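You operate a simulated robot arm through the tools that you are given. There is no shell and no other tool. Be economical: measure what you need, move in short steps, check, and stop when the job is done.

You are at the controls of a simulated two-armed robot. One attempt, no reset.

Task
Pick up the flat tube with the smallest size on its label from the top of the packing bench with one hand, pass it to the other hand and put it on the top shelf of the narrow shelving.

The check looks at the end state, three seconds after you hand in, the way a careful person would. Anything else that was tipped, shoved, dropped, spilled or broken makes it a failure.

Robot
Two 7-joint arms with two-finger parallel grippers on one trunk, on a base that drives. Base frame: it is fixed to the floor where the robot stands at the start and does not move with it; the origin is under the middle of the robot, x ahead of it, y to its left, z up; the surface under the hand at the start is at about z = 0.88. Lengths are in m, angles in rad, forces in N, time in s.
The left shoulder is at the start at [0.07, 0.189, 1.24], the right one opposite. With the tool pointing down near the work surface each hand reaches from about 0.32 to 0.8 m from the robot's upright axis, wherever it stands, measured 20 degrees to its own side. Places, roughly: top shelf of the narrow shelving [1.2, 4.3, 1.3]. Payload 3.91 kg a hand.
The TCP of each hand is the grasp point between the finger pads, 0.03 m short of the fingertips. In the tool frame z runs along the fingers and y along their closing line. Largest opening 0.11 m; finger width 0.02, thickness 0.01; the body of the gripper, 0.048 by 0.112 m, starts 0.055 m behind the TCP.
Orientation is that of the tool frame in the base frame, as [roll, pitch, yaw] about the fixed x, y, z axes, in that order (R = Rz(yaw) Ry(pitch) Rx(roll)). With the fingers straight down and closing along the base's y, the tool's x points along the base's -x, its y along +y and its z along -z.

Tools
- The arms move only by the tool nudge_tool. It takes "left_targets", "right_targets" or both (then of equal length, played together; a hand with none holds still); each is a list of rows, each a list of 7 numbers: the shift along the base's x, y, z in units of 50 mm (1.0 is 50 mm), then the turn, a rotation vector about the base's x, y, z in units of 4 degrees (1.0 is 4 degrees), then the opening, from 0 (shut) to 1 (fully open). In form: [[x, y, z, wx, wy, wz, claw], ...]. A call has 1 to 8 rows; each row shifts and turns the commanded pose from where the row before left it. A call with a number of a shift or a turn outside -1 to 1 is refused whole. A row lasts 0.2 s, in which the tool goes at most 0.05 m and 0.15 rad; a call with a longer step from one row to the next is refused whole, and so is a gripper value outside its range. A pose out of reach is approached as far as the arm can. The call stops where the force on the tool passes 40 N (or 10 N more than at its start, if that is more) or the arm is blocked; 0.2 s more then pass. Each finger travels about 0.072 m/s and halts on what it meets, pressing with about 42 N; the grip force reading is that of the motor and also rises with nothing between the fingers. The clock runs only during rows and for 0.2 s after the last one: add rows that do not move to give the fingers time. It gives the time, the measured TCP pose, the force on the tool (base axes), the opening and the grip force at its end, in the units of the frame above (readings bear some noise), with the torque about the TCP (base axes, N m) and any sound that the robot's microphone picked up.
- Cameras (640 x 400 px; columns grow to the right, rows downward): "scene" is now at [0.1343, -0.0077, 1.4611]; the picture's right is [-0.11, -0.99, -0.00], its down [-0.65, 0.07, -0.76] and it looks along [0.75, -0.08, -0.65] (base axes); focal length 258 px, centre (320, 200). "left" rides on the left gripper at [0.072, -0.017, -0.104] in its tool frame; the picture's right is [0.23, 0.97, 0.00], its down [-0.76, 0.18, -0.62] and it looks along [-0.61, 0.14, 0.78] (tool axes); focal length 222 px, centre (320, 200). "right" rides on the right gripper at [0.072, 0.017, -0.103] in its tool frame; the picture's right is [-0.23, 0.97, 0.00], its down [-0.76, -0.18, -0.62] and it looks along [-0.61, -0.14, 0.78] (tool axes); focal length 222 px, centre (320, 200). There is no depth. A picture from a camera that has moved, and an enlarged one, comes with that camera's place and axes in the base frame and with its lens.
- capture(camera): a new picture of that camera. No time passes.
- slide_trunk(by): slides the trunk up (or, below 0, down) by that many m; the arms and the scene camera ride with it, the base frame stays. It gives what a move gives, with no picture.
- drive_base(legs): drives the robot by 1 to 6 legs, each [ahead, turn to the left] in m and rad, along the robot's own axes; the way and the turn of a leg run together, so that a leg with both is an arc; at most 1.5 m and 3.142 rad a leg. The arms and the cameras ride along, it lands a little off, and it stops where it bumps. It gives what a move gives.
- turn_head(pan, tilt): turns the head with the scene camera to pan (to the left, within 1.501 rad either way) and tilt (down, from -0.506 to 1.204), counted from straight ahead of the robot. It gives what a move gives.
- inspect(camera, box): a new picture of the part [left, top, right, bottom] of that camera's present view, enlarged. No time passes.
- finish_job(): hands the job in; it is judged then, once.

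Go step by step. Nothing tells you exact positions but the pictures and the camera data: compare them with the known pose of the tool, close in by small moves and look again before you grip or let go. The budget is 120 turns and 88 pictures, counting those below and the enlarged ones. Unless the task says otherwise, let go and move clear before handing in.

The tools are called after "Emit:" as name(argument=value, ...) on one line, values as JSON. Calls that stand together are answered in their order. nudge_tool: Moves the arms, as the interface text tells. Its arguments: {"type":"object","properties":{"left_targets":{"type":"array","items":{"type":"array","items":{"type":"number"}}},"right_targets":{"type":"array","items":{"type":"array","items":{"type":"number"}}}},"required":[]} The other tools are called the same way: slide_trunk (by) slides the trunk up or down; drive_base (legs) drives the base; turn_head (pan, tilt) turns the head that bears the scene camera; capture (camera) takes a picture; inspect (camera, box) takes an enlarged picture of a part of a camera's view; finish_job () hands the job in.

At the start:

```text
time: 0.0
left_tool_pos: [0.5998, 0.1985, 1.1723]
left_tool_rot: [3.14, 0.0, -3.141]
left_force: [-0.3, 0.3, -0.2]
left_wrist_torque: [0.01, -0.01, 0.0]
left_grip_width: 0.1099
left_grasp_force: 0.0
right_tool_pos: [0.5115, -0.3757, 1.193]
right_tool_rot: [-3.14, 0.0, -3.139]
right_force: [0.1, 1.0, -0.3]
right_wrist_torque: [-0.02, -0.01, -0.02]
right_grip_width: 0.1102
right_grasp_force: 0.1
trunk travel left (down, up): [-0.75, 0.19]
robot x, y, heading: [0.0023, 0.0054, 0.0]
head pan, tilt: [-0.11, 0.71]
```

scene: 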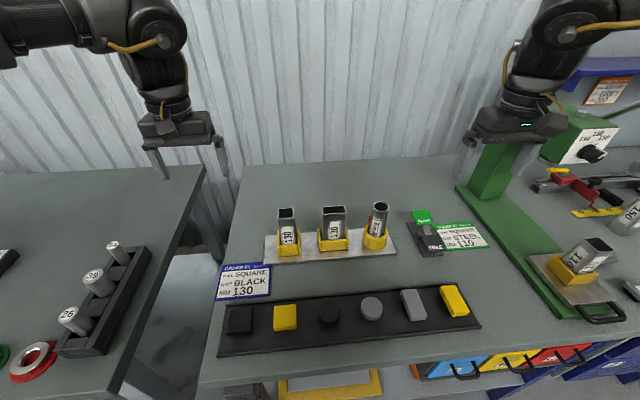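
right: 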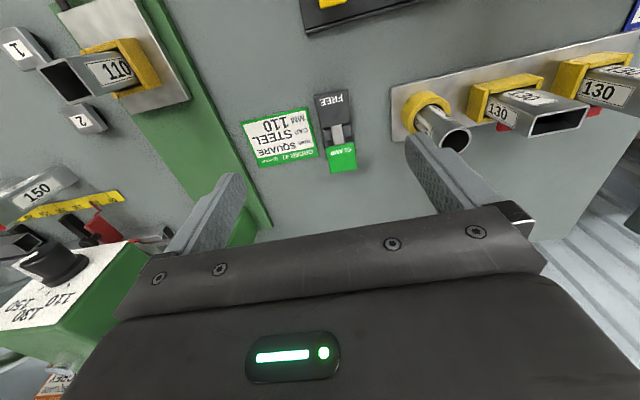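
left: 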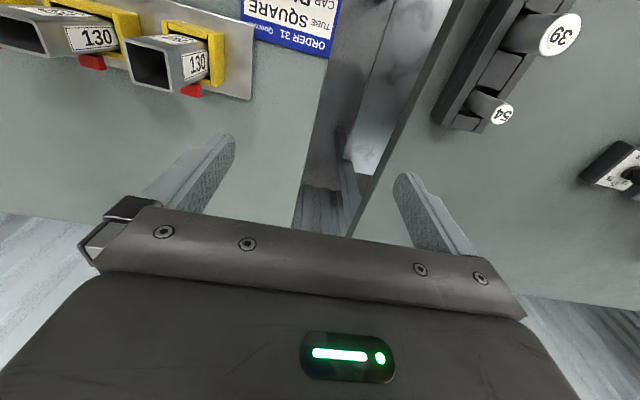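

I see a bench ahead with tubes in holders, a second bench to the left with round pegs, and more stock to the right. I'll look around to find the packing bench and the narrow shelving.

Emit:
turn_head(pan=1.3, tilt=0.3)

Emit:
capture(camera="scene")

Emit:
turn_head(pan=-1.0, tilt=0.5)

Emit:
capture(camera="scene")

Emit:
turn_head(pan=0.7, tilt=0.5)

Emit:
capture(camera="scene")

```text
time: 1.5
left_tool_pos: [0.5998, 0.2003, 1.1722]
left_tool_rot: [-3.14, -0.001, -3.139]
left_force: [-0.7, -0.9, 0.6]
left_wrist_torque: [0.04, -0.03, 0.0]
left_grip_width: 0.1101
left_grasp_force: 0.1
right_tool_pos: [0.5118, -0.377, 1.1936]
right_tool_rot: [3.141, 0.0, -3.141]
right_force: [-0.6, -0.1, 0.0]
right_wrist_torque: [-0.03, 0.01, 0.04]
right_grip_width: 0.11
right_grasp_force: 0.1
trunk travel left (down, up): [-0.75, 0.19]
robot x, y, heading: [-0.0002, -0.0002, -0.004]
head pan, tilt: [1.3, 0.3]
```

```text
84 pictures are left
camera scene: at [0.0753, 0.0915, 1.4981], right [0.96, -0.27, 0.0], down [-0.08, -0.28, -0.96], along [0.26, 0.92, -0.3], focal length 258 px, centre (320, 200)
```

scene: 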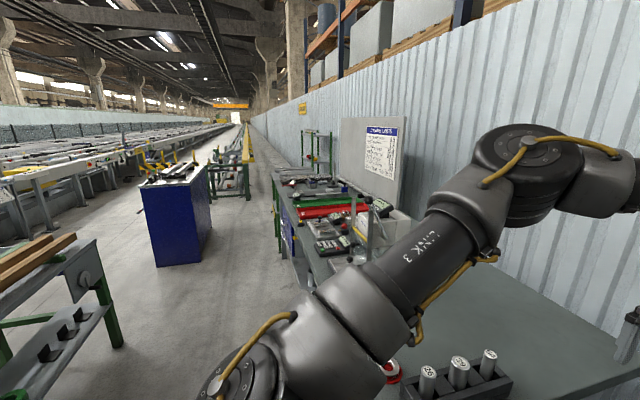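

```text
time: 3.7
left_tool_pos: [0.5983, 0.2003, 1.1716]
left_tool_rot: [3.141, 0.001, -3.141]
left_force: [-0.8, -0.1, -0.3]
left_wrist_torque: [0.0, -0.05, -0.01]
left_grip_width: 0.1103
left_grasp_force: 0.0
right_tool_pos: [0.5108, -0.3764, 1.194]
right_tool_rot: [-3.142, -0.001, -3.139]
right_force: [0.0, 0.5, -0.4]
right_wrist_torque: [0.02, -0.03, 0.01]
right_grip_width: 0.1103
right_grasp_force: 0.0
trunk travel left (down, up): [-0.75, 0.19]
robot x, y, heading: [0.002, -0.0048, 0.001]
head pan, tilt: [-1.0, 0.499]
```

```text
83 pictures are left
camera scene: at [0.0995, -0.075, 1.4797], right [-0.84, -0.54, 0.0], down [-0.26, 0.4, -0.88], along [0.47, -0.74, -0.48], focal length 258 px, centre (320, 200)
```

scene: 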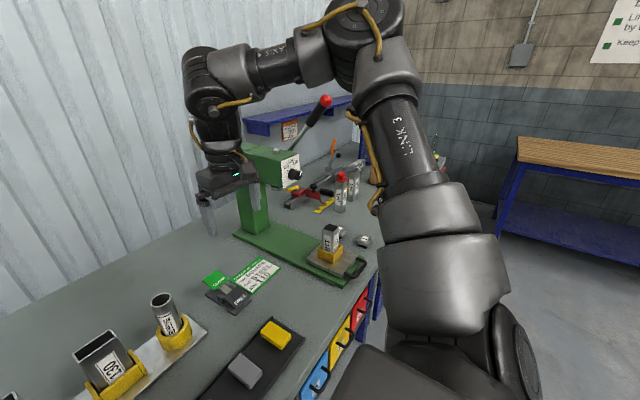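

```text
time: 5.4
left_tool_pos: [0.6001, 0.199, 1.1731]
left_tool_rot: [3.141, 0.0, -3.14]
left_force: [-0.7, 0.6, 0.0]
left_wrist_torque: [-0.01, -0.02, 0.02]
left_grip_width: 0.1096
left_grasp_force: 0.1
right_tool_pos: [0.51, -0.3762, 1.194]
right_tool_rot: [3.141, 0.001, -3.137]
right_force: [1.2, -1.0, 0.6]
right_wrist_torque: [0.0, 0.0, -0.01]
right_grip_width: 0.1101
right_grasp_force: 0.1
trunk travel left (down, up): [-0.75, 0.19]
robot x, y, heading: [-0.0, -0.0006, -0.002]
head pan, tilt: [0.7, 0.499]
```

```text
82 pictures are left
camera scene: at [0.1199, 0.0601, 1.4797], right [0.64, -0.77, 0.0], down [-0.37, -0.31, -0.88], along [0.67, 0.57, -0.48], focal length 258 px, centre (320, 200)
```

scene: 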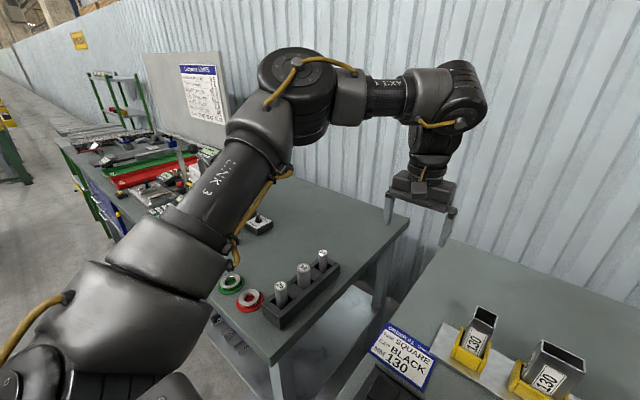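

The bench farther left (with the notice board) looks like another station and the narrow green shelving is beyond it. I'll zoom in on it.

Emit:
turn_head(pan=1.2, tilt=0.25)

Emit:
inspect(camera="scene", box=[220, 100, 460, 280])

```text
time: 6.3
left_tool_pos: [0.6007, 0.1998, 1.1727]
left_tool_rot: [3.14, -0.001, -3.141]
left_force: [0.4, 0.2, 0.1]
left_wrist_torque: [0.0, -0.02, 0.02]
left_grip_width: 0.1099
left_grasp_force: 0.1
right_tool_pos: [0.5099, -0.3766, 1.1944]
right_tool_rot: [3.141, 0.002, -3.138]
right_force: [-1.0, -0.1, -0.4]
right_wrist_torque: [-0.01, 0.02, 0.01]
right_grip_width: 0.1097
right_grasp_force: 0.1
trunk travel left (down, up): [-0.75, 0.19]
robot x, y, heading: [-0.0003, -0.0018, -0.003]
head pan, tilt: [1.201, 0.25]
```

```text
2.22 times, centred on (340, 190) of scene
camera zoom: at [0.0842, 0.0885, 1.5028], right [0.93, -0.36, 0.0], down [-0.09, -0.23, -0.97], along [0.35, 0.9, -0.25], focal length 573 px, centre (276, 222)
```

zoom: 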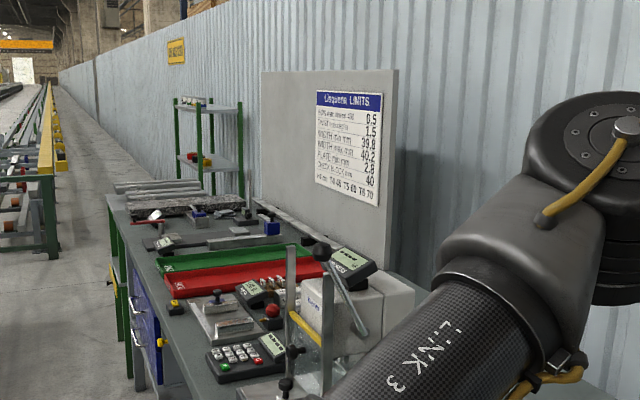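

That is a measuring bench. Now I'll look closely at the bench ahead and its right end, where other tubes lie.

Emit:
turn_head(pan=-0.6, tilt=0.7)

Emit:
capture(camera="scene")

Emit:
inspect(camera="scene", box=[280, 60, 560, 260])

Emit:
inspect(camera="right", box=[0, 0, 260, 260])

```text
time: 8.1
left_tool_pos: [0.5989, 0.1993, 1.1723]
left_tool_rot: [3.14, 0.001, -3.139]
left_force: [-0.1, 0.7, 0.0]
left_wrist_torque: [0.03, 0.01, 0.0]
left_grip_width: 0.1099
left_grasp_force: 0.1
right_tool_pos: [0.5104, -0.3771, 1.1937]
right_tool_rot: [3.14, 0.0, -3.14]
right_force: [-0.3, -0.9, 0.5]
right_wrist_torque: [-0.01, 0.01, 0.04]
right_grip_width: 0.1101
right_grasp_force: 0.1
trunk travel left (down, up): [-0.75, 0.19]
robot x, y, heading: [0.0014, 0.0011, 0.002]
head pan, tilt: [-0.6, 0.7]
```

```text
80 pictures are left
camera scene: at [0.1204, -0.0464, 1.462], right [-0.56, -0.83, 0.0], down [-0.53, 0.36, -0.76], along [0.63, -0.43, -0.64], focal length 258 px, centre (320, 200)
```

scene: 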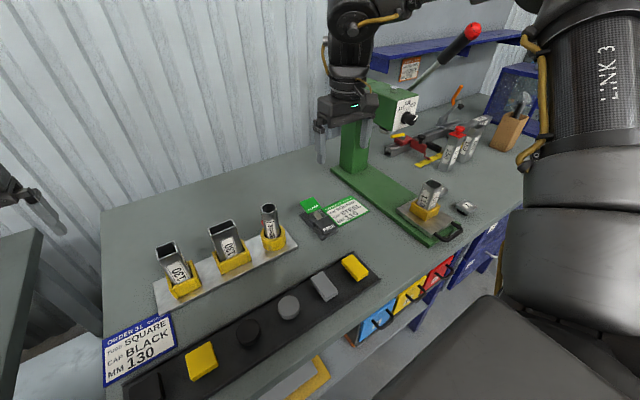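

```text
2.00 times, centred on (420, 160) of scene
camera zoom: at [0.1204, -0.0464, 1.462], right [-0.56, -0.83, 0.0], down [-0.53, 0.36, -0.76], along [0.63, -0.43, -0.64], focal length 516 px, centre (120, 280)
```

zoom: 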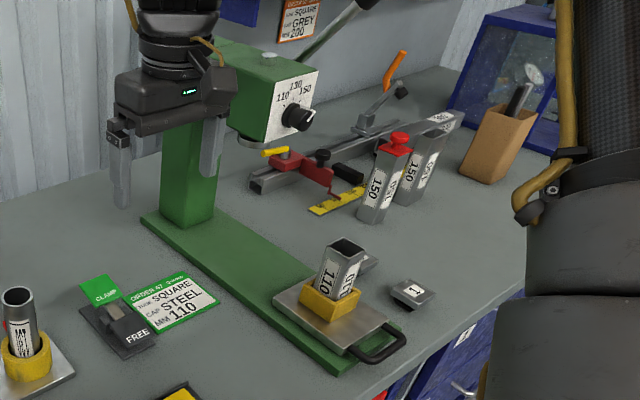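

```text
1.54 times, centred on (130, 130) of right
camera zoom: at [0.4373, -0.3587, 1.297], right [0.23, 0.97, 0.0], down [0.76, -0.18, 0.62], along [0.61, -0.14, -0.78], focal length 342 px, centre (612, 308)
```

zoom: 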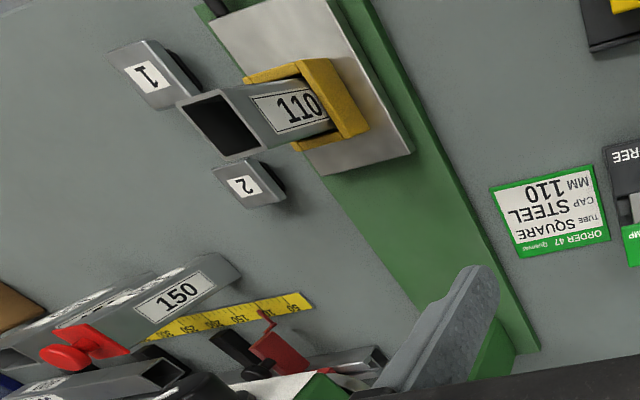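

This bench is the capping station (press, caps, orders); the packing bench is likely elsewhere. I'll back off a bit and look around the sides and rear.

Emit:
turn_head(pan=-1.5, tilt=0.25)

Emit:
capture(camera="scene")

Emit:
turn_head(pan=1.5, tilt=0.3)

Emit:
capture(camera="scene")

```text
time: 9.3
left_tool_pos: [0.6007, 0.1999, 1.1727]
left_tool_rot: [-3.14, 0.001, -3.141]
left_force: [-0.7, -0.4, 0.9]
left_wrist_torque: [-0.04, 0.02, 0.0]
left_grip_width: 0.1101
left_grasp_force: 0.0
right_tool_pos: [0.5099, -0.3755, 1.194]
right_tool_rot: [-3.141, -0.001, -3.141]
right_force: [-0.5, 0.5, 0.2]
right_wrist_torque: [0.02, -0.03, -0.03]
right_grip_width: 0.1101
right_grasp_force: 0.1
trunk travel left (down, up): [-0.75, 0.19]
robot x, y, heading: [-0.0042, 0.0008, -0.002]
head pan, tilt: [-1.499, 0.25]
```

```text
77 pictures are left
camera scene: at [0.0571, -0.0916, 1.5028], right [-1.0, -0.07, 0.0], down [-0.02, 0.25, -0.97], along [0.07, -0.97, -0.25], focal length 258 px, centre (320, 200)
```

scene: 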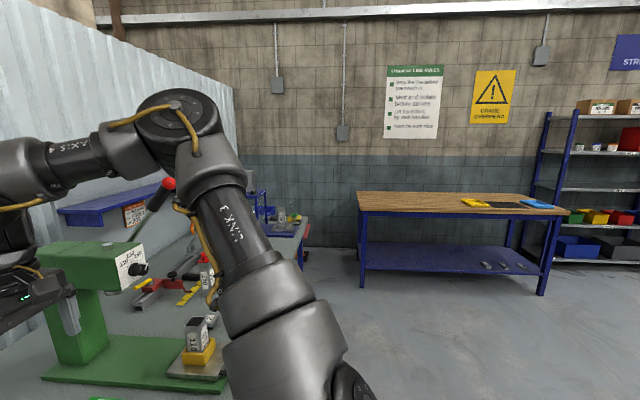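

```text
time: 11.9
left_tool_pos: [0.6003, 0.2001, 1.1733]
left_tool_rot: [3.141, -0.001, -3.141]
left_force: [-0.2, -0.5, 0.3]
left_wrist_torque: [0.02, -0.01, -0.03]
left_grip_width: 0.1102
left_grasp_force: 0.0
right_tool_pos: [0.5108, -0.3768, 1.1949]
right_tool_rot: [3.141, -0.001, -3.141]
right_force: [-0.5, -1.0, -0.4]
right_wrist_torque: [-0.01, -0.02, 0.0]
right_grip_width: 0.1101
right_grasp_force: 0.1
trunk travel left (down, up): [-0.75, 0.19]
robot x, y, heading: [-0.0013, 0.0029, 0.0]
head pan, tilt: [1.499, 0.3]
```

```text
76 pictures are left
camera scene: at [0.057, 0.0946, 1.4982], right [1.0, -0.07, 0.0], down [-0.02, -0.29, -0.96], along [0.07, 0.95, -0.3], focal length 258 px, centre (320, 200)
```

scene: 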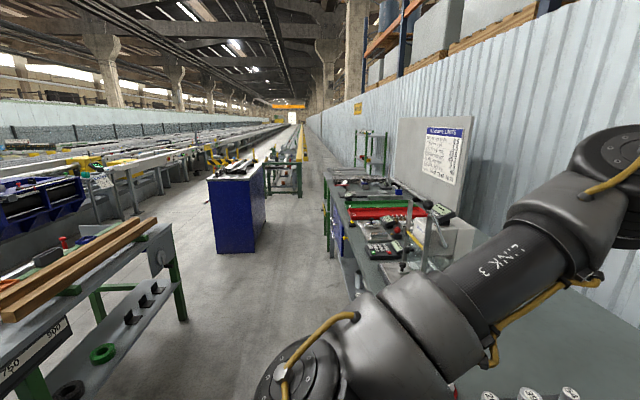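

The wooden-topped bench at the far right may be it, with more shelving beside it. I'll back away from the bench, turn right and look that way.

Emit:
drive_base(legs=[[-0.45, 0]])

Emit:
drive_base(legs=[[0, -1.571]])

Emit:
turn_head(pan=0.0, tilt=0.25)

Emit:
capture(camera="scene")

Emit:
turn_head(pan=-1.3, tilt=0.25)

Emit:
capture(camera="scene")

```text
time: 14.6
left_tool_pos: [0.1539, 0.1966, 1.1722]
left_tool_rot: [3.141, -0.002, 3.136]
left_force: [0.5, -1.4, -0.3]
left_wrist_torque: [0.02, 0.03, 0.0]
left_grip_width: 0.1097
left_grasp_force: 0.2
right_tool_pos: [0.061, -0.3786, 1.1934]
right_tool_rot: [-3.142, -0.002, 3.136]
right_force: [-0.1, -0.6, 0.4]
right_wrist_torque: [0.0, -0.01, 0.03]
right_grip_width: 0.1101
right_grasp_force: 0.0
trunk travel left (down, up): [-0.75, 0.19]
robot x, y, heading: [-0.445, 0.0012, -0.009]
head pan, tilt: [1.499, 0.3]
```

```text
time: 18.9
left_tool_pos: [-0.2581, -0.6005, 1.1721]
left_tool_rot: [-3.14, 0.0, 1.558]
left_force: [0.7, 0.2, 0.4]
left_wrist_torque: [0.01, 0.02, 0.01]
left_grip_width: 0.1101
left_grasp_force: 0.1
right_tool_pos: [-0.8335, -0.5027, 1.1935]
right_tool_rot: [-3.141, 0.002, 1.557]
right_force: [-0.4, -0.4, -0.6]
right_wrist_torque: [-0.02, -0.01, -0.01]
right_grip_width: 0.1102
right_grasp_force: 0.1
trunk travel left (down, up): [-0.75, 0.19]
robot x, y, heading: [-0.45, 0.0031, -1.585]
head pan, tilt: [1.499, 0.3]
```

```text
time: 20.5
left_tool_pos: [-0.2585, -0.6003, 1.1726]
left_tool_rot: [-3.141, 0.0, 1.557]
left_force: [0.1, -0.7, -0.9]
left_wrist_torque: [-0.01, -0.03, 0.01]
left_grip_width: 0.11
left_grasp_force: 0.1
right_tool_pos: [-0.834, -0.5023, 1.1936]
right_tool_rot: [3.141, 0.0, 1.558]
right_force: [-0.9, 0.9, 0.0]
right_wrist_torque: [-0.01, 0.03, -0.05]
right_grip_width: 0.1099
right_grasp_force: 0.1
trunk travel left (down, up): [-0.75, 0.19]
robot x, y, heading: [-0.4469, 0.0064, -1.581]
head pan, tilt: [0.0, 0.25]
```

```text
75 pictures are left
camera scene: at [-0.4508, -0.1407, 1.5029], right [-1.0, 0.01, 0.0], down [0.0, 0.25, -0.97], along [-0.01, -0.97, -0.25], focal length 258 px, centre (320, 200)
```

scene: 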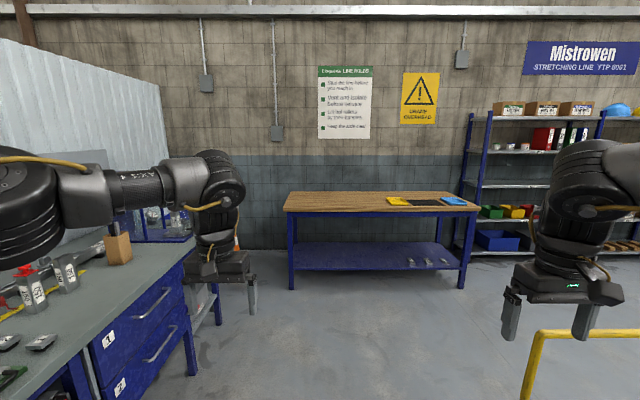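

```text
time: 21.9
left_tool_pos: [-0.2587, -0.6004, 1.1725]
left_tool_rot: [-3.141, 0.0, 1.558]
left_force: [0.2, -0.3, 0.2]
left_wrist_torque: [0.0, -0.04, 0.03]
left_grip_width: 0.1099
left_grasp_force: 0.2
right_tool_pos: [-0.8339, -0.5014, 1.1941]
right_tool_rot: [3.141, 0.0, 1.558]
right_force: [-0.2, 0.9, 0.0]
right_wrist_torque: [-0.02, -0.03, 0.01]
right_grip_width: 0.1102
right_grasp_force: 0.0
trunk travel left (down, up): [-0.75, 0.19]
robot x, y, heading: [-0.448, 0.0035, -1.585]
head pan, tilt: [-1.3, 0.25]
```

```text
74 pictures are left
camera scene: at [-0.54, -0.071, 1.5029], right [-0.25, 0.97, 0.0], down [0.24, 0.06, -0.97], along [-0.94, -0.25, -0.25], focal length 258 px, centre (320, 200)
```

scene: 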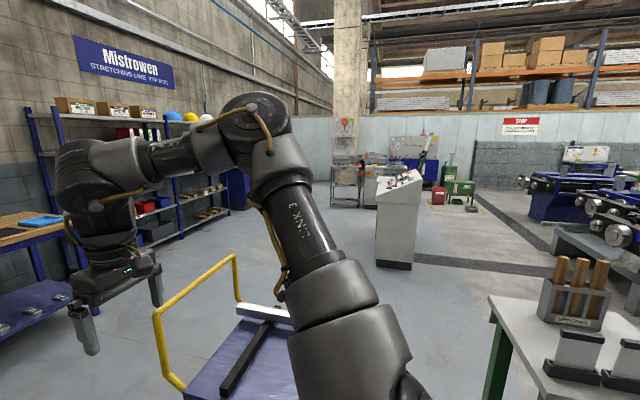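

I'll zoom on the wooden bench and the far left corner.

Emit:
turn_head(pan=0.0, tilt=0.25)

Emit:
inspect(camera="scene", box=[270, 170, 510, 320])

Emit:
inspect(camera="scene", box=[0, 180, 280, 355])

Emit:
turn_head(pan=-1.5, tilt=0.6)

Emit:
capture(camera="scene")

```text
time: 23.4
left_tool_pos: [-0.2596, -0.6007, 1.1721]
left_tool_rot: [-3.141, 0.002, 1.558]
left_force: [0.1, -0.6, 0.9]
left_wrist_torque: [-0.01, 0.01, -0.03]
left_grip_width: 0.11
left_grasp_force: 0.0
right_tool_pos: [-0.834, -0.5023, 1.1934]
right_tool_rot: [-3.141, -0.001, 1.557]
right_force: [0.1, 0.2, -0.8]
right_wrist_torque: [-0.01, 0.01, 0.01]
right_grip_width: 0.1101
right_grasp_force: 0.1
trunk travel left (down, up): [-0.75, 0.19]
robot x, y, heading: [-0.4492, 0.003, -1.584]
head pan, tilt: [0.0, 0.25]
```

```text
2.67 times, centred on (390, 245) of scene
camera zoom: at [-0.4511, -0.1406, 1.5029], right [-1.0, 0.02, 0.0], down [0.0, 0.25, -0.97], along [-0.01, -0.97, -0.25], focal length 688 px, centre (133, 80)
```

zoom: 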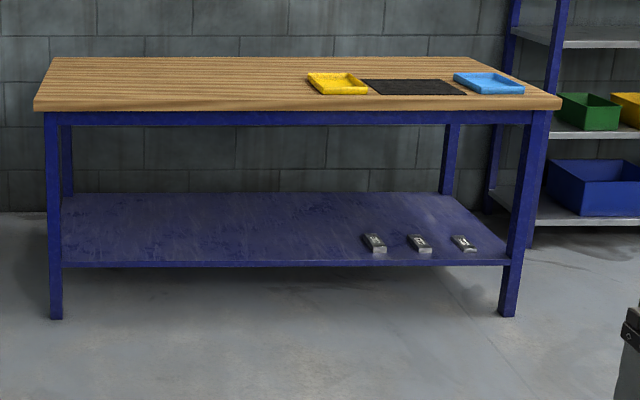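

```text
2.29 times, centred on (140, 268) of scene
camera zoom: at [-0.4511, -0.1406, 1.5029], right [-1.0, 0.02, 0.0], down [0.0, 0.25, -0.97], along [-0.01, -0.97, -0.25], focal length 590 px, centre (731, 46)
```

zoom: 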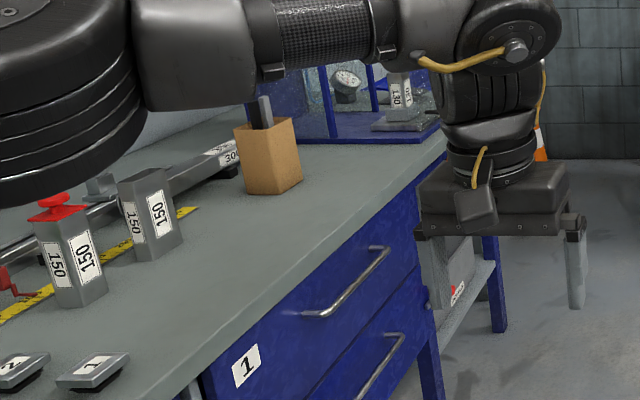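

```text
time: 25.0
left_tool_pos: [-0.2592, -0.6009, 1.1719]
left_tool_rot: [-3.14, -0.001, 1.556]
left_force: [0.6, 0.4, -0.4]
left_wrist_torque: [-0.03, 0.0, -0.01]
left_grip_width: 0.11
left_grasp_force: 0.1
right_tool_pos: [-0.835, -0.5029, 1.1948]
right_tool_rot: [3.142, 0.0, 1.558]
right_force: [-0.3, 0.1, -0.6]
right_wrist_torque: [-0.02, -0.01, 0.01]
right_grip_width: 0.1098
right_grasp_force: 0.1
trunk travel left (down, up): [-0.75, 0.19]
robot x, y, heading: [-0.4521, 0.0034, -1.583]
head pan, tilt: [-1.499, 0.6]
```

```text
71 pictures are left
camera scene: at [-0.5379, -0.0524, 1.4707], right [-0.06, 1.0, 0.0], down [0.56, 0.03, -0.83], along [-0.82, -0.05, -0.56], focal length 258 px, centre (320, 200)
```

scene: 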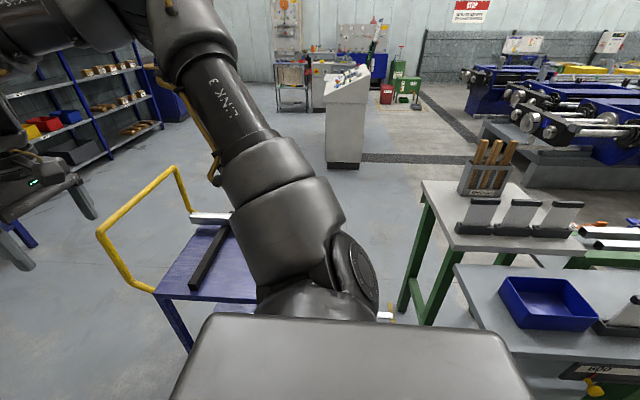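

No flat tube is visible yet besides the 130 in the rack. I'll turn the robot to face left along the line and check the benches behind and to the left.

Emit:
drive_base(legs=[[0, 1.571], [0, 1.571]])

Emit:
turn_head(pan=1.2, tilt=0.4)

Emit:
capture(camera="scene")

Emit:
turn_head(pan=0.3, tilt=0.3)

Emit:
capture(camera="scene")

Emit:
turn_head(pan=-0.5, tilt=0.3)

Emit:
capture(camera="scene")

```text
time: 33.0
left_tool_pos: [-0.6156, 0.6103, 1.1726]
left_tool_rot: [3.141, 0.0, -1.619]
left_force: [-0.9, 0.0, -0.1]
left_wrist_torque: [0.0, 0.01, -0.02]
left_grip_width: 0.1102
left_grasp_force: 0.2
right_tool_pos: [-0.046, 0.4943, 1.1937]
right_tool_rot: [3.141, -0.002, -1.62]
right_force: [-0.7, 0.9, 0.9]
right_wrist_torque: [0.0, 0.02, -0.01]
right_grip_width: 0.1096
right_grasp_force: 0.1
trunk travel left (down, up): [-0.75, 0.19]
robot x, y, heading: [-0.4488, -0.0002, 1.52]
head pan, tilt: [-1.499, 0.6]
```

```text
time: 35.4
left_tool_pos: [-0.616, 0.611, 1.1729]
left_tool_rot: [3.141, -0.003, -1.619]
left_force: [0.0, -0.6, -0.5]
left_wrist_torque: [-0.01, 0.01, 0.0]
left_grip_width: 0.11
left_grasp_force: 0.0
right_tool_pos: [-0.0444, 0.4926, 1.1938]
right_tool_rot: [-3.141, -0.001, -1.619]
right_force: [0.2, -0.5, -0.2]
right_wrist_torque: [-0.04, 0.0, 0.03]
right_grip_width: 0.11
right_grasp_force: 0.0
trunk travel left (down, up): [-0.75, 0.19]
robot x, y, heading: [-0.4499, 0.0022, 1.516]
head pan, tilt: [1.201, 0.4]
```

```text
70 pictures are left
camera scene: at [-0.5304, 0.0911, 1.4889], right [0.41, 0.91, 0.0], down [0.36, -0.16, -0.92], along [-0.84, 0.38, -0.39], focal length 258 px, centre (320, 200)
```

scene: 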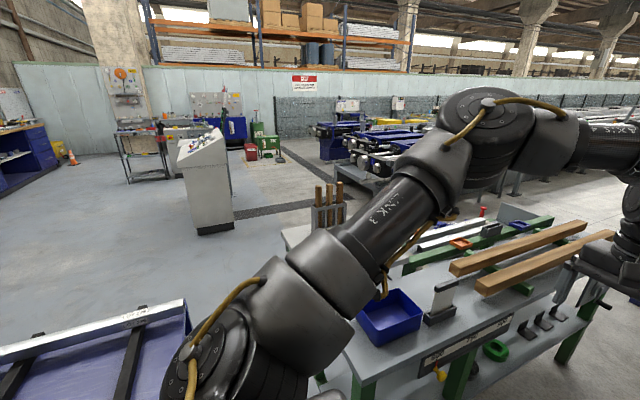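

```text
time: 36.6
left_tool_pos: [-0.6162, 0.612, 1.1721]
left_tool_rot: [3.142, 0.0, -1.621]
left_force: [0.8, -0.7, 0.0]
left_wrist_torque: [-0.02, 0.0, -0.02]
left_grip_width: 0.1098
left_grasp_force: 0.0
right_tool_pos: [-0.0451, 0.4936, 1.194]
right_tool_rot: [-3.141, 0.001, -1.621]
right_force: [-0.3, -0.1, -0.1]
right_wrist_torque: [0.01, 0.01, -0.03]
right_grip_width: 0.1102
right_grasp_force: 0.0
trunk travel left (down, up): [-0.75, 0.19]
robot x, y, heading: [-0.4485, 0.0013, 1.519]
head pan, tilt: [0.3, 0.3]
```

```text
69 pictures are left
camera scene: at [-0.4691, 0.1437, 1.4981], right [0.97, 0.25, 0.0], down [0.07, -0.29, -0.96], along [-0.24, 0.93, -0.3], focal length 258 px, centre (320, 200)
```

scene: 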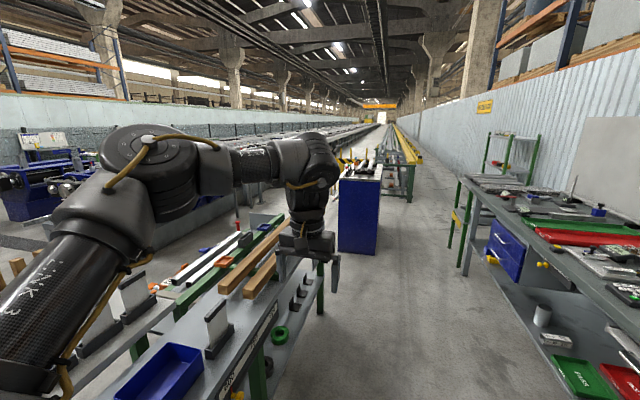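

```text
time: 37.7
left_tool_pos: [-0.6163, 0.6124, 1.1718]
left_tool_rot: [3.14, -0.001, -1.619]
left_force: [-0.6, -0.2, -0.2]
left_wrist_torque: [-0.01, 0.0, 0.0]
left_grip_width: 0.1098
left_grasp_force: 0.0
right_tool_pos: [-0.0438, 0.4934, 1.1944]
right_tool_rot: [-3.141, -0.001, -1.619]
right_force: [0.2, -0.5, -0.2]
right_wrist_torque: [0.05, -0.02, -0.03]
right_grip_width: 0.1101
right_grasp_force: 0.1
trunk travel left (down, up): [-0.75, 0.19]
robot x, y, heading: [-0.4492, 0.0012, 1.519]
head pan, tilt: [-0.499, 0.3]
```

```text
68 pictures are left
camera scene: at [-0.3972, 0.1329, 1.4981], right [0.85, -0.52, 0.0], down [-0.15, -0.25, -0.96], along [0.5, 0.81, -0.3], focal length 258 px, centre (320, 200)
```

scene: 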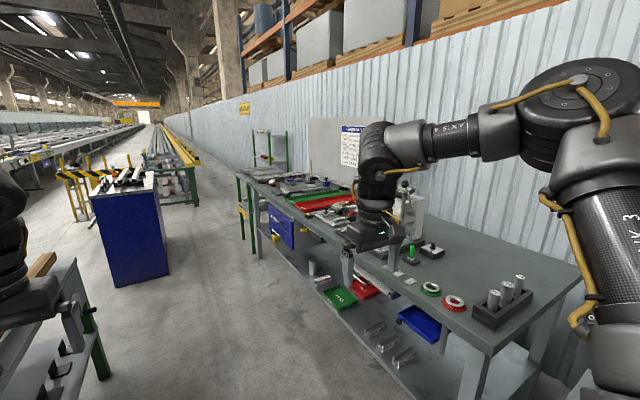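

Candidates to check: the blue cabinet top on the left, the bench in the far corner, and the right end of the bench ahead. Zooming in.

Emit:
inspect(camera="scene", box=[80, 140, 320, 290])

Emit:
turn_head(pan=1.5, tilt=0.3)

Emit:
inspect(camera="scene", box=[0, 100, 320, 300])

```text
2.67 times, centred on (200, 215) of scene
camera zoom: at [-0.3972, 0.1329, 1.4981], right [0.85, -0.52, 0.0], down [-0.15, -0.25, -0.96], along [0.5, 0.81, -0.3], focal length 688 px, centre (640, 160)
```

zoom: 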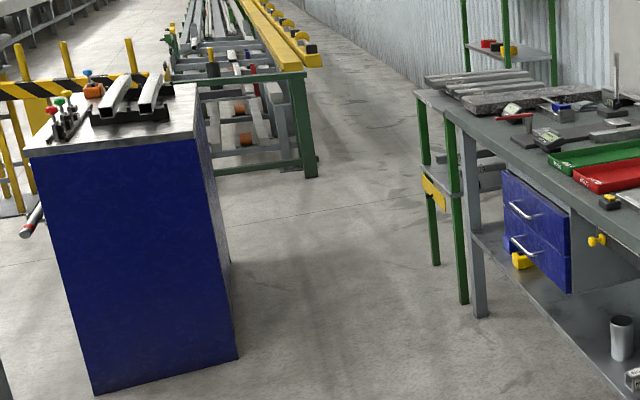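

```text
time: 39.6
left_tool_pos: [-0.6171, 0.6119, 1.1732]
left_tool_rot: [-3.142, -0.002, -1.619]
left_force: [-0.3, -0.4, 0.6]
left_wrist_torque: [0.02, 0.03, 0.0]
left_grip_width: 0.11
left_grasp_force: 0.1
right_tool_pos: [-0.0451, 0.4941, 1.1944]
right_tool_rot: [-3.141, 0.0, -1.62]
right_force: [0.5, -0.8, 0.0]
right_wrist_torque: [0.0, 0.0, 0.01]
right_grip_width: 0.11
right_grasp_force: 0.0
trunk travel left (down, up): [-0.75, 0.19]
robot x, y, heading: [-0.4493, 0.0051, 1.52]
head pan, tilt: [1.499, 0.3]
```

```text
2.00 times, centred on (160, 200) of scene
camera zoom: at [-0.5385, 0.0647, 1.4982], right [0.12, 0.99, 0.0], down [0.29, -0.04, -0.96], along [-0.95, 0.12, -0.3], focal length 516 px, centre (640, 200)
```

zoom: 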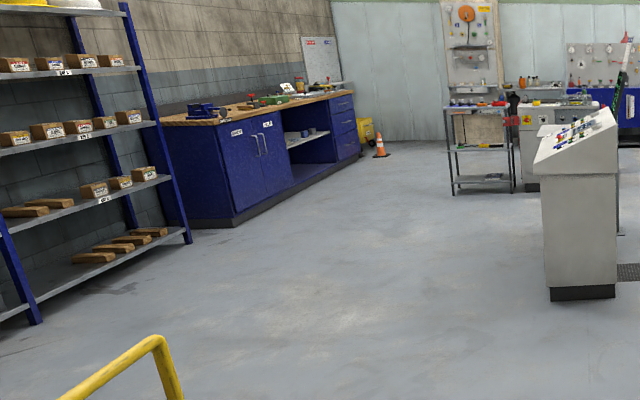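

None of those is it; the tubes with labels are all on the bench ahead, so that must be the packing bench. I'll turn back to it and read all labels closely.

Emit:
drive_base(legs=[[0, -1.52]])

Emit:
turn_head(pan=-0.5, tilt=0.5)

Emit:
capture(camera="scene")

Emit:
inspect(camera="scene", box=[300, 120, 500, 245])

```text
time: 43.7
left_tool_pos: [0.1501, 0.2045, 1.1729]
left_tool_rot: [3.141, 0.001, -3.136]
left_force: [0.1, 0.7, 0.0]
left_wrist_torque: [0.01, 0.05, 0.0]
left_grip_width: 0.11
left_grasp_force: 0.0
right_tool_pos: [0.0633, -0.3726, 1.1931]
right_tool_rot: [3.14, 0.0, -3.138]
right_force: [-0.1, 0.6, -0.2]
right_wrist_torque: [-0.02, -0.01, -0.04]
right_grip_width: 0.1099
right_grasp_force: 0.1
trunk travel left (down, up): [-0.75, 0.19]
robot x, y, heading: [-0.4497, -0.0004, -0.0]
head pan, tilt: [1.499, 0.3]
```

```text
time: 45.7
left_tool_pos: [0.1495, 0.2031, 1.1724]
left_tool_rot: [3.141, 0.001, -3.137]
left_force: [0.4, 0.0, -0.7]
left_wrist_torque: [-0.01, 0.01, -0.01]
left_grip_width: 0.1103
left_grasp_force: 0.1
right_tool_pos: [0.0631, -0.3743, 1.1946]
right_tool_rot: [3.14, 0.0, -3.134]
right_force: [0.2, 0.1, -0.7]
right_wrist_torque: [0.03, 0.03, 0.0]
right_grip_width: 0.1101
right_grasp_force: 0.0
trunk travel left (down, up): [-0.75, 0.19]
robot x, y, heading: [-0.4476, 0.005, 0.005]
head pan, tilt: [-0.499, 0.499]
```

```text
65 pictures are left
camera scene: at [-0.3182, -0.0401, 1.4797], right [-0.47, -0.88, 0.0], down [-0.42, 0.23, -0.88], along [0.77, -0.42, -0.48], focal length 258 px, centre (320, 200)
```

scene: 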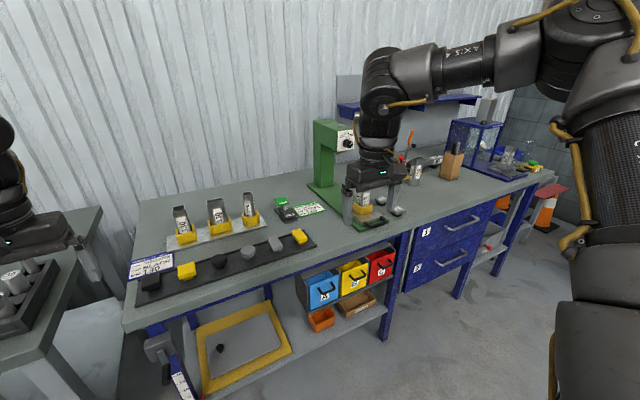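

```text
3.20 times, centred on (400, 182) of scene
camera zoom: at [-0.3182, -0.0401, 1.4797], right [-0.47, -0.88, 0.0], down [-0.42, 0.23, -0.88], along [0.77, -0.42, -0.48], focal length 826 px, centre (64, 256)
```

zoom: 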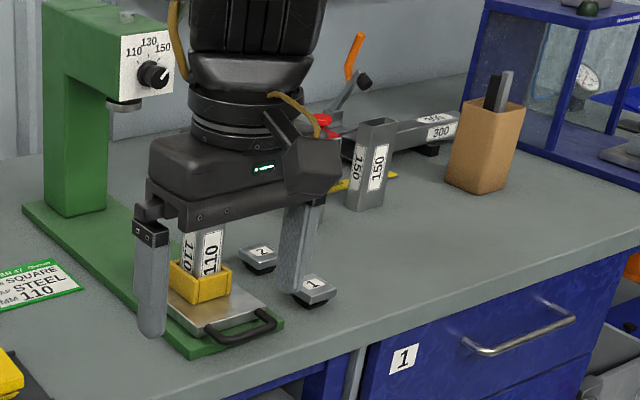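

The bench continues right past a glass tester box to a far end with more tubes. I'll turn right, drive along it and look left.

Emit:
drive_base(legs=[[0, -1.571], [1.1, 0]])

Emit:
turn_head(pan=0.75, tilt=0.4)

Emit:
capture(camera="scene")

```text
time: 55.1
left_tool_pos: [-0.2472, -1.6866, 1.1723]
left_tool_rot: [-3.141, -0.002, 1.574]
left_force: [0.6, 0.4, -0.3]
left_wrist_torque: [0.01, 0.05, -0.03]
left_grip_width: 0.1099
left_grasp_force: 0.0
right_tool_pos: [-0.8238, -1.5978, 1.193]
right_tool_rot: [-3.14, -0.001, 1.576]
right_force: [0.0, 0.8, 0.5]
right_wrist_torque: [0.01, -0.02, 0.02]
right_grip_width: 0.11
right_grasp_force: 0.0
trunk travel left (down, up): [-0.75, 0.19]
robot x, y, heading: [-0.4437, -1.0866, -1.567]
head pan, tilt: [-0.499, 0.499]
```

```text
time: 56.5
left_tool_pos: [-0.2477, -1.6868, 1.1731]
left_tool_rot: [3.141, -0.002, 1.574]
left_force: [-0.4, -0.3, 0.0]
left_wrist_torque: [-0.02, -0.02, 0.03]
left_grip_width: 0.11
left_grasp_force: 0.1
right_tool_pos: [-0.8245, -1.5996, 1.1941]
right_tool_rot: [3.14, 0.001, 1.574]
right_force: [0.1, 0.8, -0.6]
right_wrist_torque: [-0.02, -0.03, 0.0]
right_grip_width: 0.1099
right_grasp_force: 0.2
trunk travel left (down, up): [-0.75, 0.19]
robot x, y, heading: [-0.4485, -1.0843, -1.564]
head pan, tilt: [0.75, 0.4]
```

```text
63 pictures are left
camera scene: at [-0.3841, -1.2043, 1.4889], right [-0.73, -0.68, 0.0], down [-0.27, 0.28, -0.92], along [0.63, -0.67, -0.39], focal length 258 px, centre (320, 200)
```

scene: 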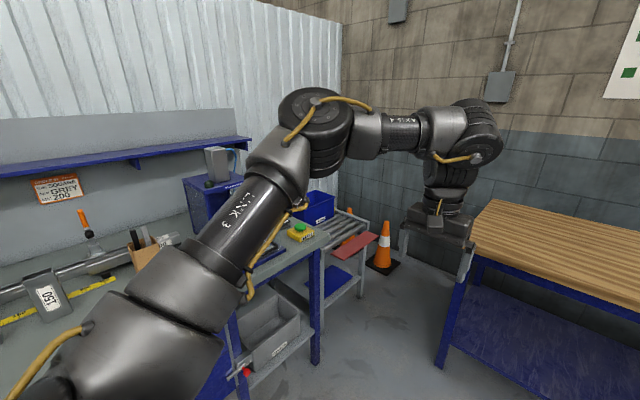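

The arm blocks the view; I'll face the bench from here.

Emit:
drive_base(legs=[[0, 1.4]])

Emit:
turn_head(pan=0.05, tilt=0.5)

Emit:
capture(camera="scene")

```text
time: 60.4
left_tool_pos: [0.1757, -0.9845, 1.1733]
left_tool_rot: [-3.141, 0.001, 2.986]
left_force: [0.3, 0.6, -0.6]
left_wrist_torque: [0.02, 0.0, 0.01]
left_grip_width: 0.11
left_grasp_force: 0.1
right_tool_pos: [-0.0015, -1.54, 1.1951]
right_tool_rot: [-3.141, 0.0, 2.986]
right_force: [0.0, 0.5, 0.5]
right_wrist_torque: [-0.06, -0.01, -0.01]
right_grip_width: 0.1102
right_grasp_force: 0.1
trunk travel left (down, up): [-0.75, 0.19]
robot x, y, heading: [-0.4504, -1.0836, -0.153]
head pan, tilt: [0.75, 0.4]
```

```text
time: 61.5
left_tool_pos: [0.1762, -0.9853, 1.1726]
left_tool_rot: [3.141, 0.0, 2.986]
left_force: [-0.9, 0.5, 1.1]
left_wrist_torque: [0.0, 0.0, 0.0]
left_grip_width: 0.1097
left_grasp_force: 0.2
right_tool_pos: [-0.0017, -1.5399, 1.1938]
right_tool_rot: [-3.142, 0.0, 2.986]
right_force: [-0.2, 0.4, 0.8]
right_wrist_torque: [0.01, -0.03, -0.01]
right_grip_width: 0.1101
right_grasp_force: 0.0
trunk travel left (down, up): [-0.75, 0.19]
robot x, y, heading: [-0.4447, -1.0869, -0.15]
head pan, tilt: [0.051, 0.499]
```

```text
62 pictures are left
camera scene: at [-0.3073, -1.104, 1.4797], right [-0.1, -0.99, 0.0], down [-0.48, 0.05, -0.88], along [0.87, -0.09, -0.48], focal length 258 px, centre (320, 200)
```

scene: 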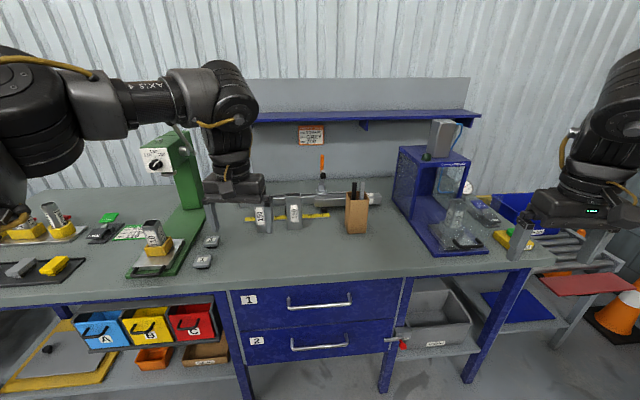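

Emit:
inspect(camera="scene", box=[220, 150, 380, 250])

Emit:
inspect(camera="scene", box=[390, 150, 600, 281])

Emit:
inspect(camera="scene", box=[0, 180, 230, 324])

```text
4.00 times, centred on (300, 200) of scene
camera zoom: at [-0.3073, -1.104, 1.4797], right [-0.1, -0.99, 0.0], down [-0.48, 0.05, -0.88], along [0.87, -0.09, -0.48], focal length 1032 px, centre (400, 200)
```

zoom: 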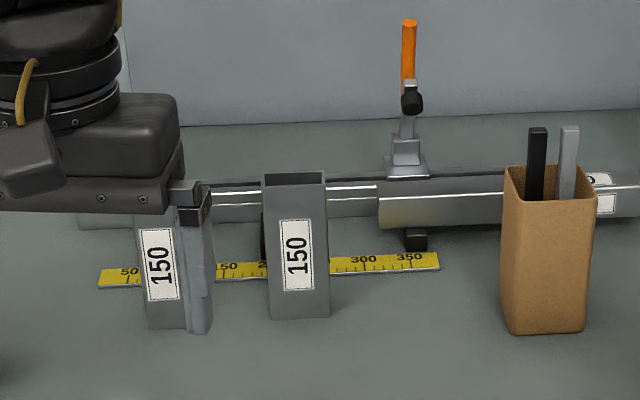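

```text
3.05 times, centred on (495, 216) of scene
camera zoom: at [-0.3073, -1.104, 1.4797], right [-0.1, -0.99, 0.0], down [-0.48, 0.05, -0.88], along [0.87, -0.09, -0.48], focal length 786 px, centre (-213, 153)
```

zoom: 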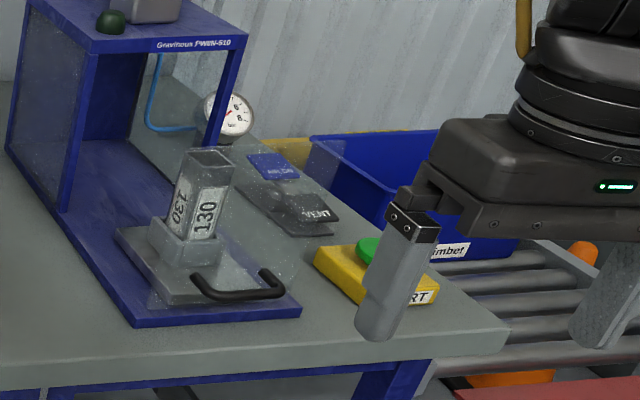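

```text
2.78 times, centred on (115, 252) of scene
camera zoom: at [-0.3073, -1.104, 1.4797], right [-0.1, -0.99, 0.0], down [-0.48, 0.05, -0.88], along [0.87, -0.09, -0.48], focal length 717 px, centre (889, 56)
```

zoom: 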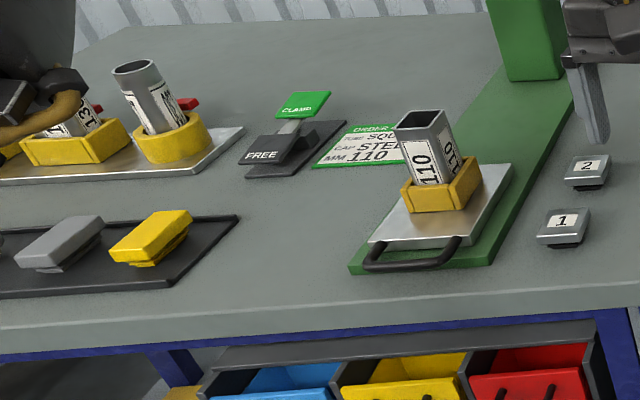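

The right end is testing and capping, with no flat tubes besides the 130 in the rack. I'll go check the tables on the left-rear, raising the trunk for a clear view.

Emit:
slide_trunk(by=0.18)

Emit:
drive_base(legs=[[0, 1.721], [1.0, 0], [0, 0.7]])

Emit:
turn_head(pan=0.0, tilt=0.5)

Emit:
capture(camera="scene")

```text
time: 63.5
left_tool_pos: [0.1764, -0.985, 1.3528]
left_tool_rot: [-3.141, -0.003, 2.984]
left_force: [-0.1, 0.3, 0.1]
left_wrist_torque: [0.04, 0.01, 0.0]
left_grip_width: 0.1099
left_grasp_force: 0.0
right_tool_pos: [-0.0004, -1.5404, 1.3745]
right_tool_rot: [3.141, -0.001, 2.986]
right_force: [1.0, 0.2, -0.6]
right_wrist_torque: [-0.01, 0.0, 0.0]
right_grip_width: 0.1101
right_grasp_force: 0.0
trunk travel left (down, up): [-0.93, 0.01]
robot x, y, heading: [-0.4479, -1.0904, -0.156]
head pan, tilt: [0.051, 0.499]
```

```text
time: 74.5
left_tool_pos: [-0.9531, 0.236, 1.3534]
left_tool_rot: [3.141, 0.001, -0.905]
left_force: [0.0, -0.7, -0.1]
left_wrist_torque: [0.0, 0.02, 0.0]
left_grip_width: 0.1098
left_grasp_force: 0.0
right_tool_pos: [-0.4455, 0.5198, 1.3735]
right_tool_rot: [3.139, 0.001, -0.903]
right_force: [-0.2, -0.6, -0.3]
right_wrist_torque: [-0.02, 0.0, 0.01]
right_grip_width: 0.1103
right_grasp_force: 0.1
trunk travel left (down, up): [-0.93, 0.01]
robot x, y, heading: [-0.4285, -0.1153, 2.239]
head pan, tilt: [0.051, 0.499]
```

```text
time: 75.2
left_tool_pos: [-0.9537, 0.234, 1.3536]
left_tool_rot: [-3.141, 0.0, -0.905]
left_force: [-0.4, 0.7, 0.0]
left_wrist_torque: [0.01, 0.0, 0.01]
left_grip_width: 0.1101
left_grasp_force: 0.1
right_tool_pos: [-0.4457, 0.5201, 1.3737]
right_tool_rot: [3.14, 0.001, -0.905]
right_force: [1.1, 0.7, -0.7]
right_wrist_torque: [0.0, 0.03, 0.01]
right_grip_width: 0.1103
right_grasp_force: 0.1
trunk travel left (down, up): [-0.93, 0.01]
robot x, y, heading: [-0.4278, -0.114, 2.234]
head pan, tilt: [0.0, 0.499]
```

```text
58 pictures are left
camera scene: at [-0.5143, -0.0033, 1.6597], right [0.79, 0.62, 0.0], down [0.3, -0.38, -0.88], along [-0.54, 0.69, -0.48], focal length 258 px, centre (320, 200)
```

scene: 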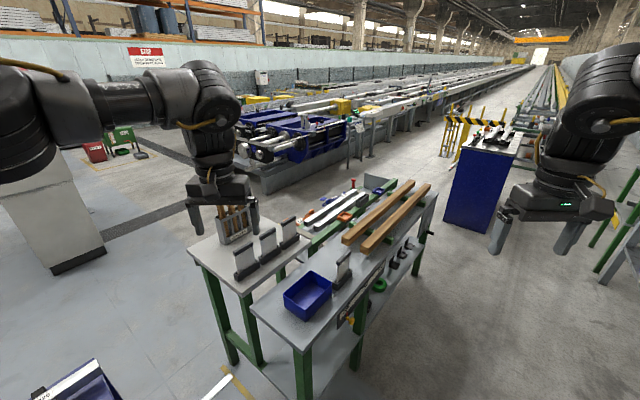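

This is a cutting/stop table, no labelled tubes. Before settling, I'll check the measuring bench from the raised camera.

Emit:
drive_base(legs=[[0, -0.67], [0.9, 0], [0, -0.85]])

Emit:
turn_head(pan=0.0, tilt=0.5)

Emit:
capture(camera="scene")

```text
time: 83.9
left_tool_pos: [-0.089, 1.3186, 1.3537]
left_tool_rot: [-3.14, -0.002, -2.435]
left_force: [0.3, 0.1, -0.3]
left_wrist_torque: [-0.01, 0.02, -0.02]
left_grip_width: 0.1098
left_grasp_force: 0.0
right_tool_pos: [0.2166, 0.8213, 1.3737]
right_tool_rot: [3.141, 0.002, -2.434]
right_force: [0.1, -0.3, 0.2]
right_wrist_torque: [-0.01, 0.0, -0.01]
right_grip_width: 0.1099
right_grasp_force: 0.0
trunk travel left (down, up): [-0.93, 0.01]
robot x, y, heading: [-0.4154, 0.7733, 0.708]
head pan, tilt: [0.0, 0.499]
```

```text
time: 84.5
left_tool_pos: [-0.0894, 1.3184, 1.3533]
left_tool_rot: [-3.14, 0.001, -2.433]
left_force: [0.8, 0.9, -0.2]
left_wrist_torque: [0.04, 0.02, 0.04]
left_grip_width: 0.1099
left_grasp_force: 0.0
right_tool_pos: [0.2169, 0.8227, 1.3742]
right_tool_rot: [-3.14, 0.0, -2.434]
right_force: [-0.5, 0.3, -0.1]
right_wrist_torque: [0.01, 0.01, -0.02]
right_grip_width: 0.1097
right_grasp_force: 0.0
trunk travel left (down, up): [-0.93, 0.01]
robot x, y, heading: [-0.4166, 0.7756, 0.708]
head pan, tilt: [0.0, 0.499]
```

```text
57 pictures are left
camera scene: at [-0.3089, 0.8701, 1.6597], right [0.65, -0.76, 0.0], down [-0.36, -0.31, -0.88], along [0.67, 0.57, -0.48], focal length 258 px, centre (320, 200)
```

scene: 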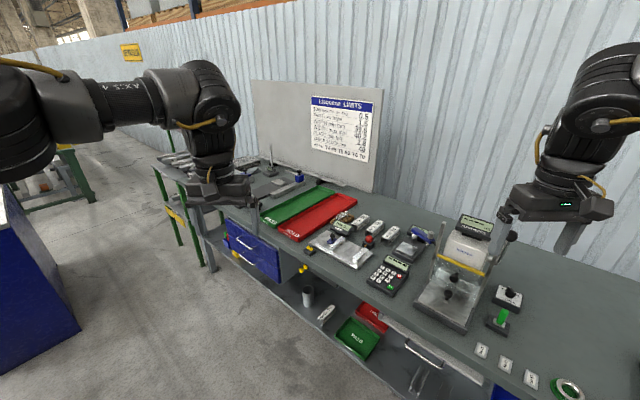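

Emit:
inspect(camera="scene", box=[300, 190, 540, 340])

Emit:
inspect(camera="scene", box=[140, 80, 380, 230])

```text
2.67 times, centred on (420, 265) of scene
camera zoom: at [-0.3089, 0.8701, 1.6597], right [0.65, -0.76, 0.0], down [-0.36, -0.31, -0.88], along [0.67, 0.57, -0.48], focal length 688 px, centre (53, 27)
```

zoom: 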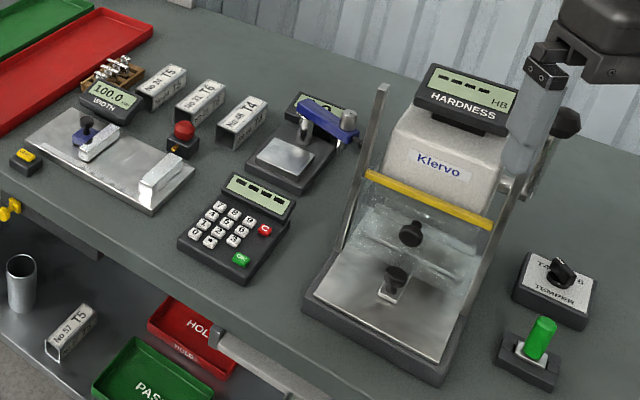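

```text
2.67 times, centred on (260, 155) of scene
camera zoom: at [-0.3089, 0.8701, 1.6597], right [0.65, -0.76, 0.0], down [-0.36, -0.31, -0.88], along [0.67, 0.57, -0.48], focal length 688 px, centre (480, 320)
```

zoom: 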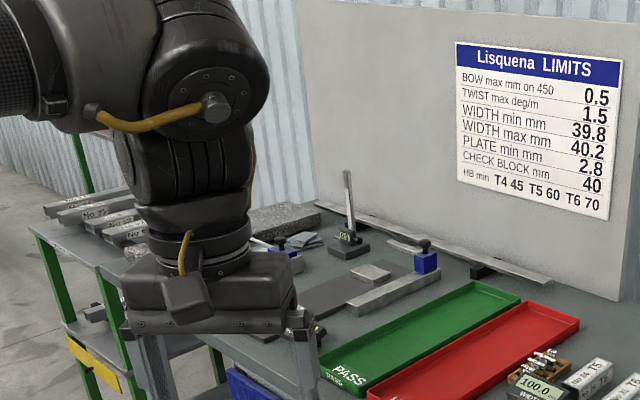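

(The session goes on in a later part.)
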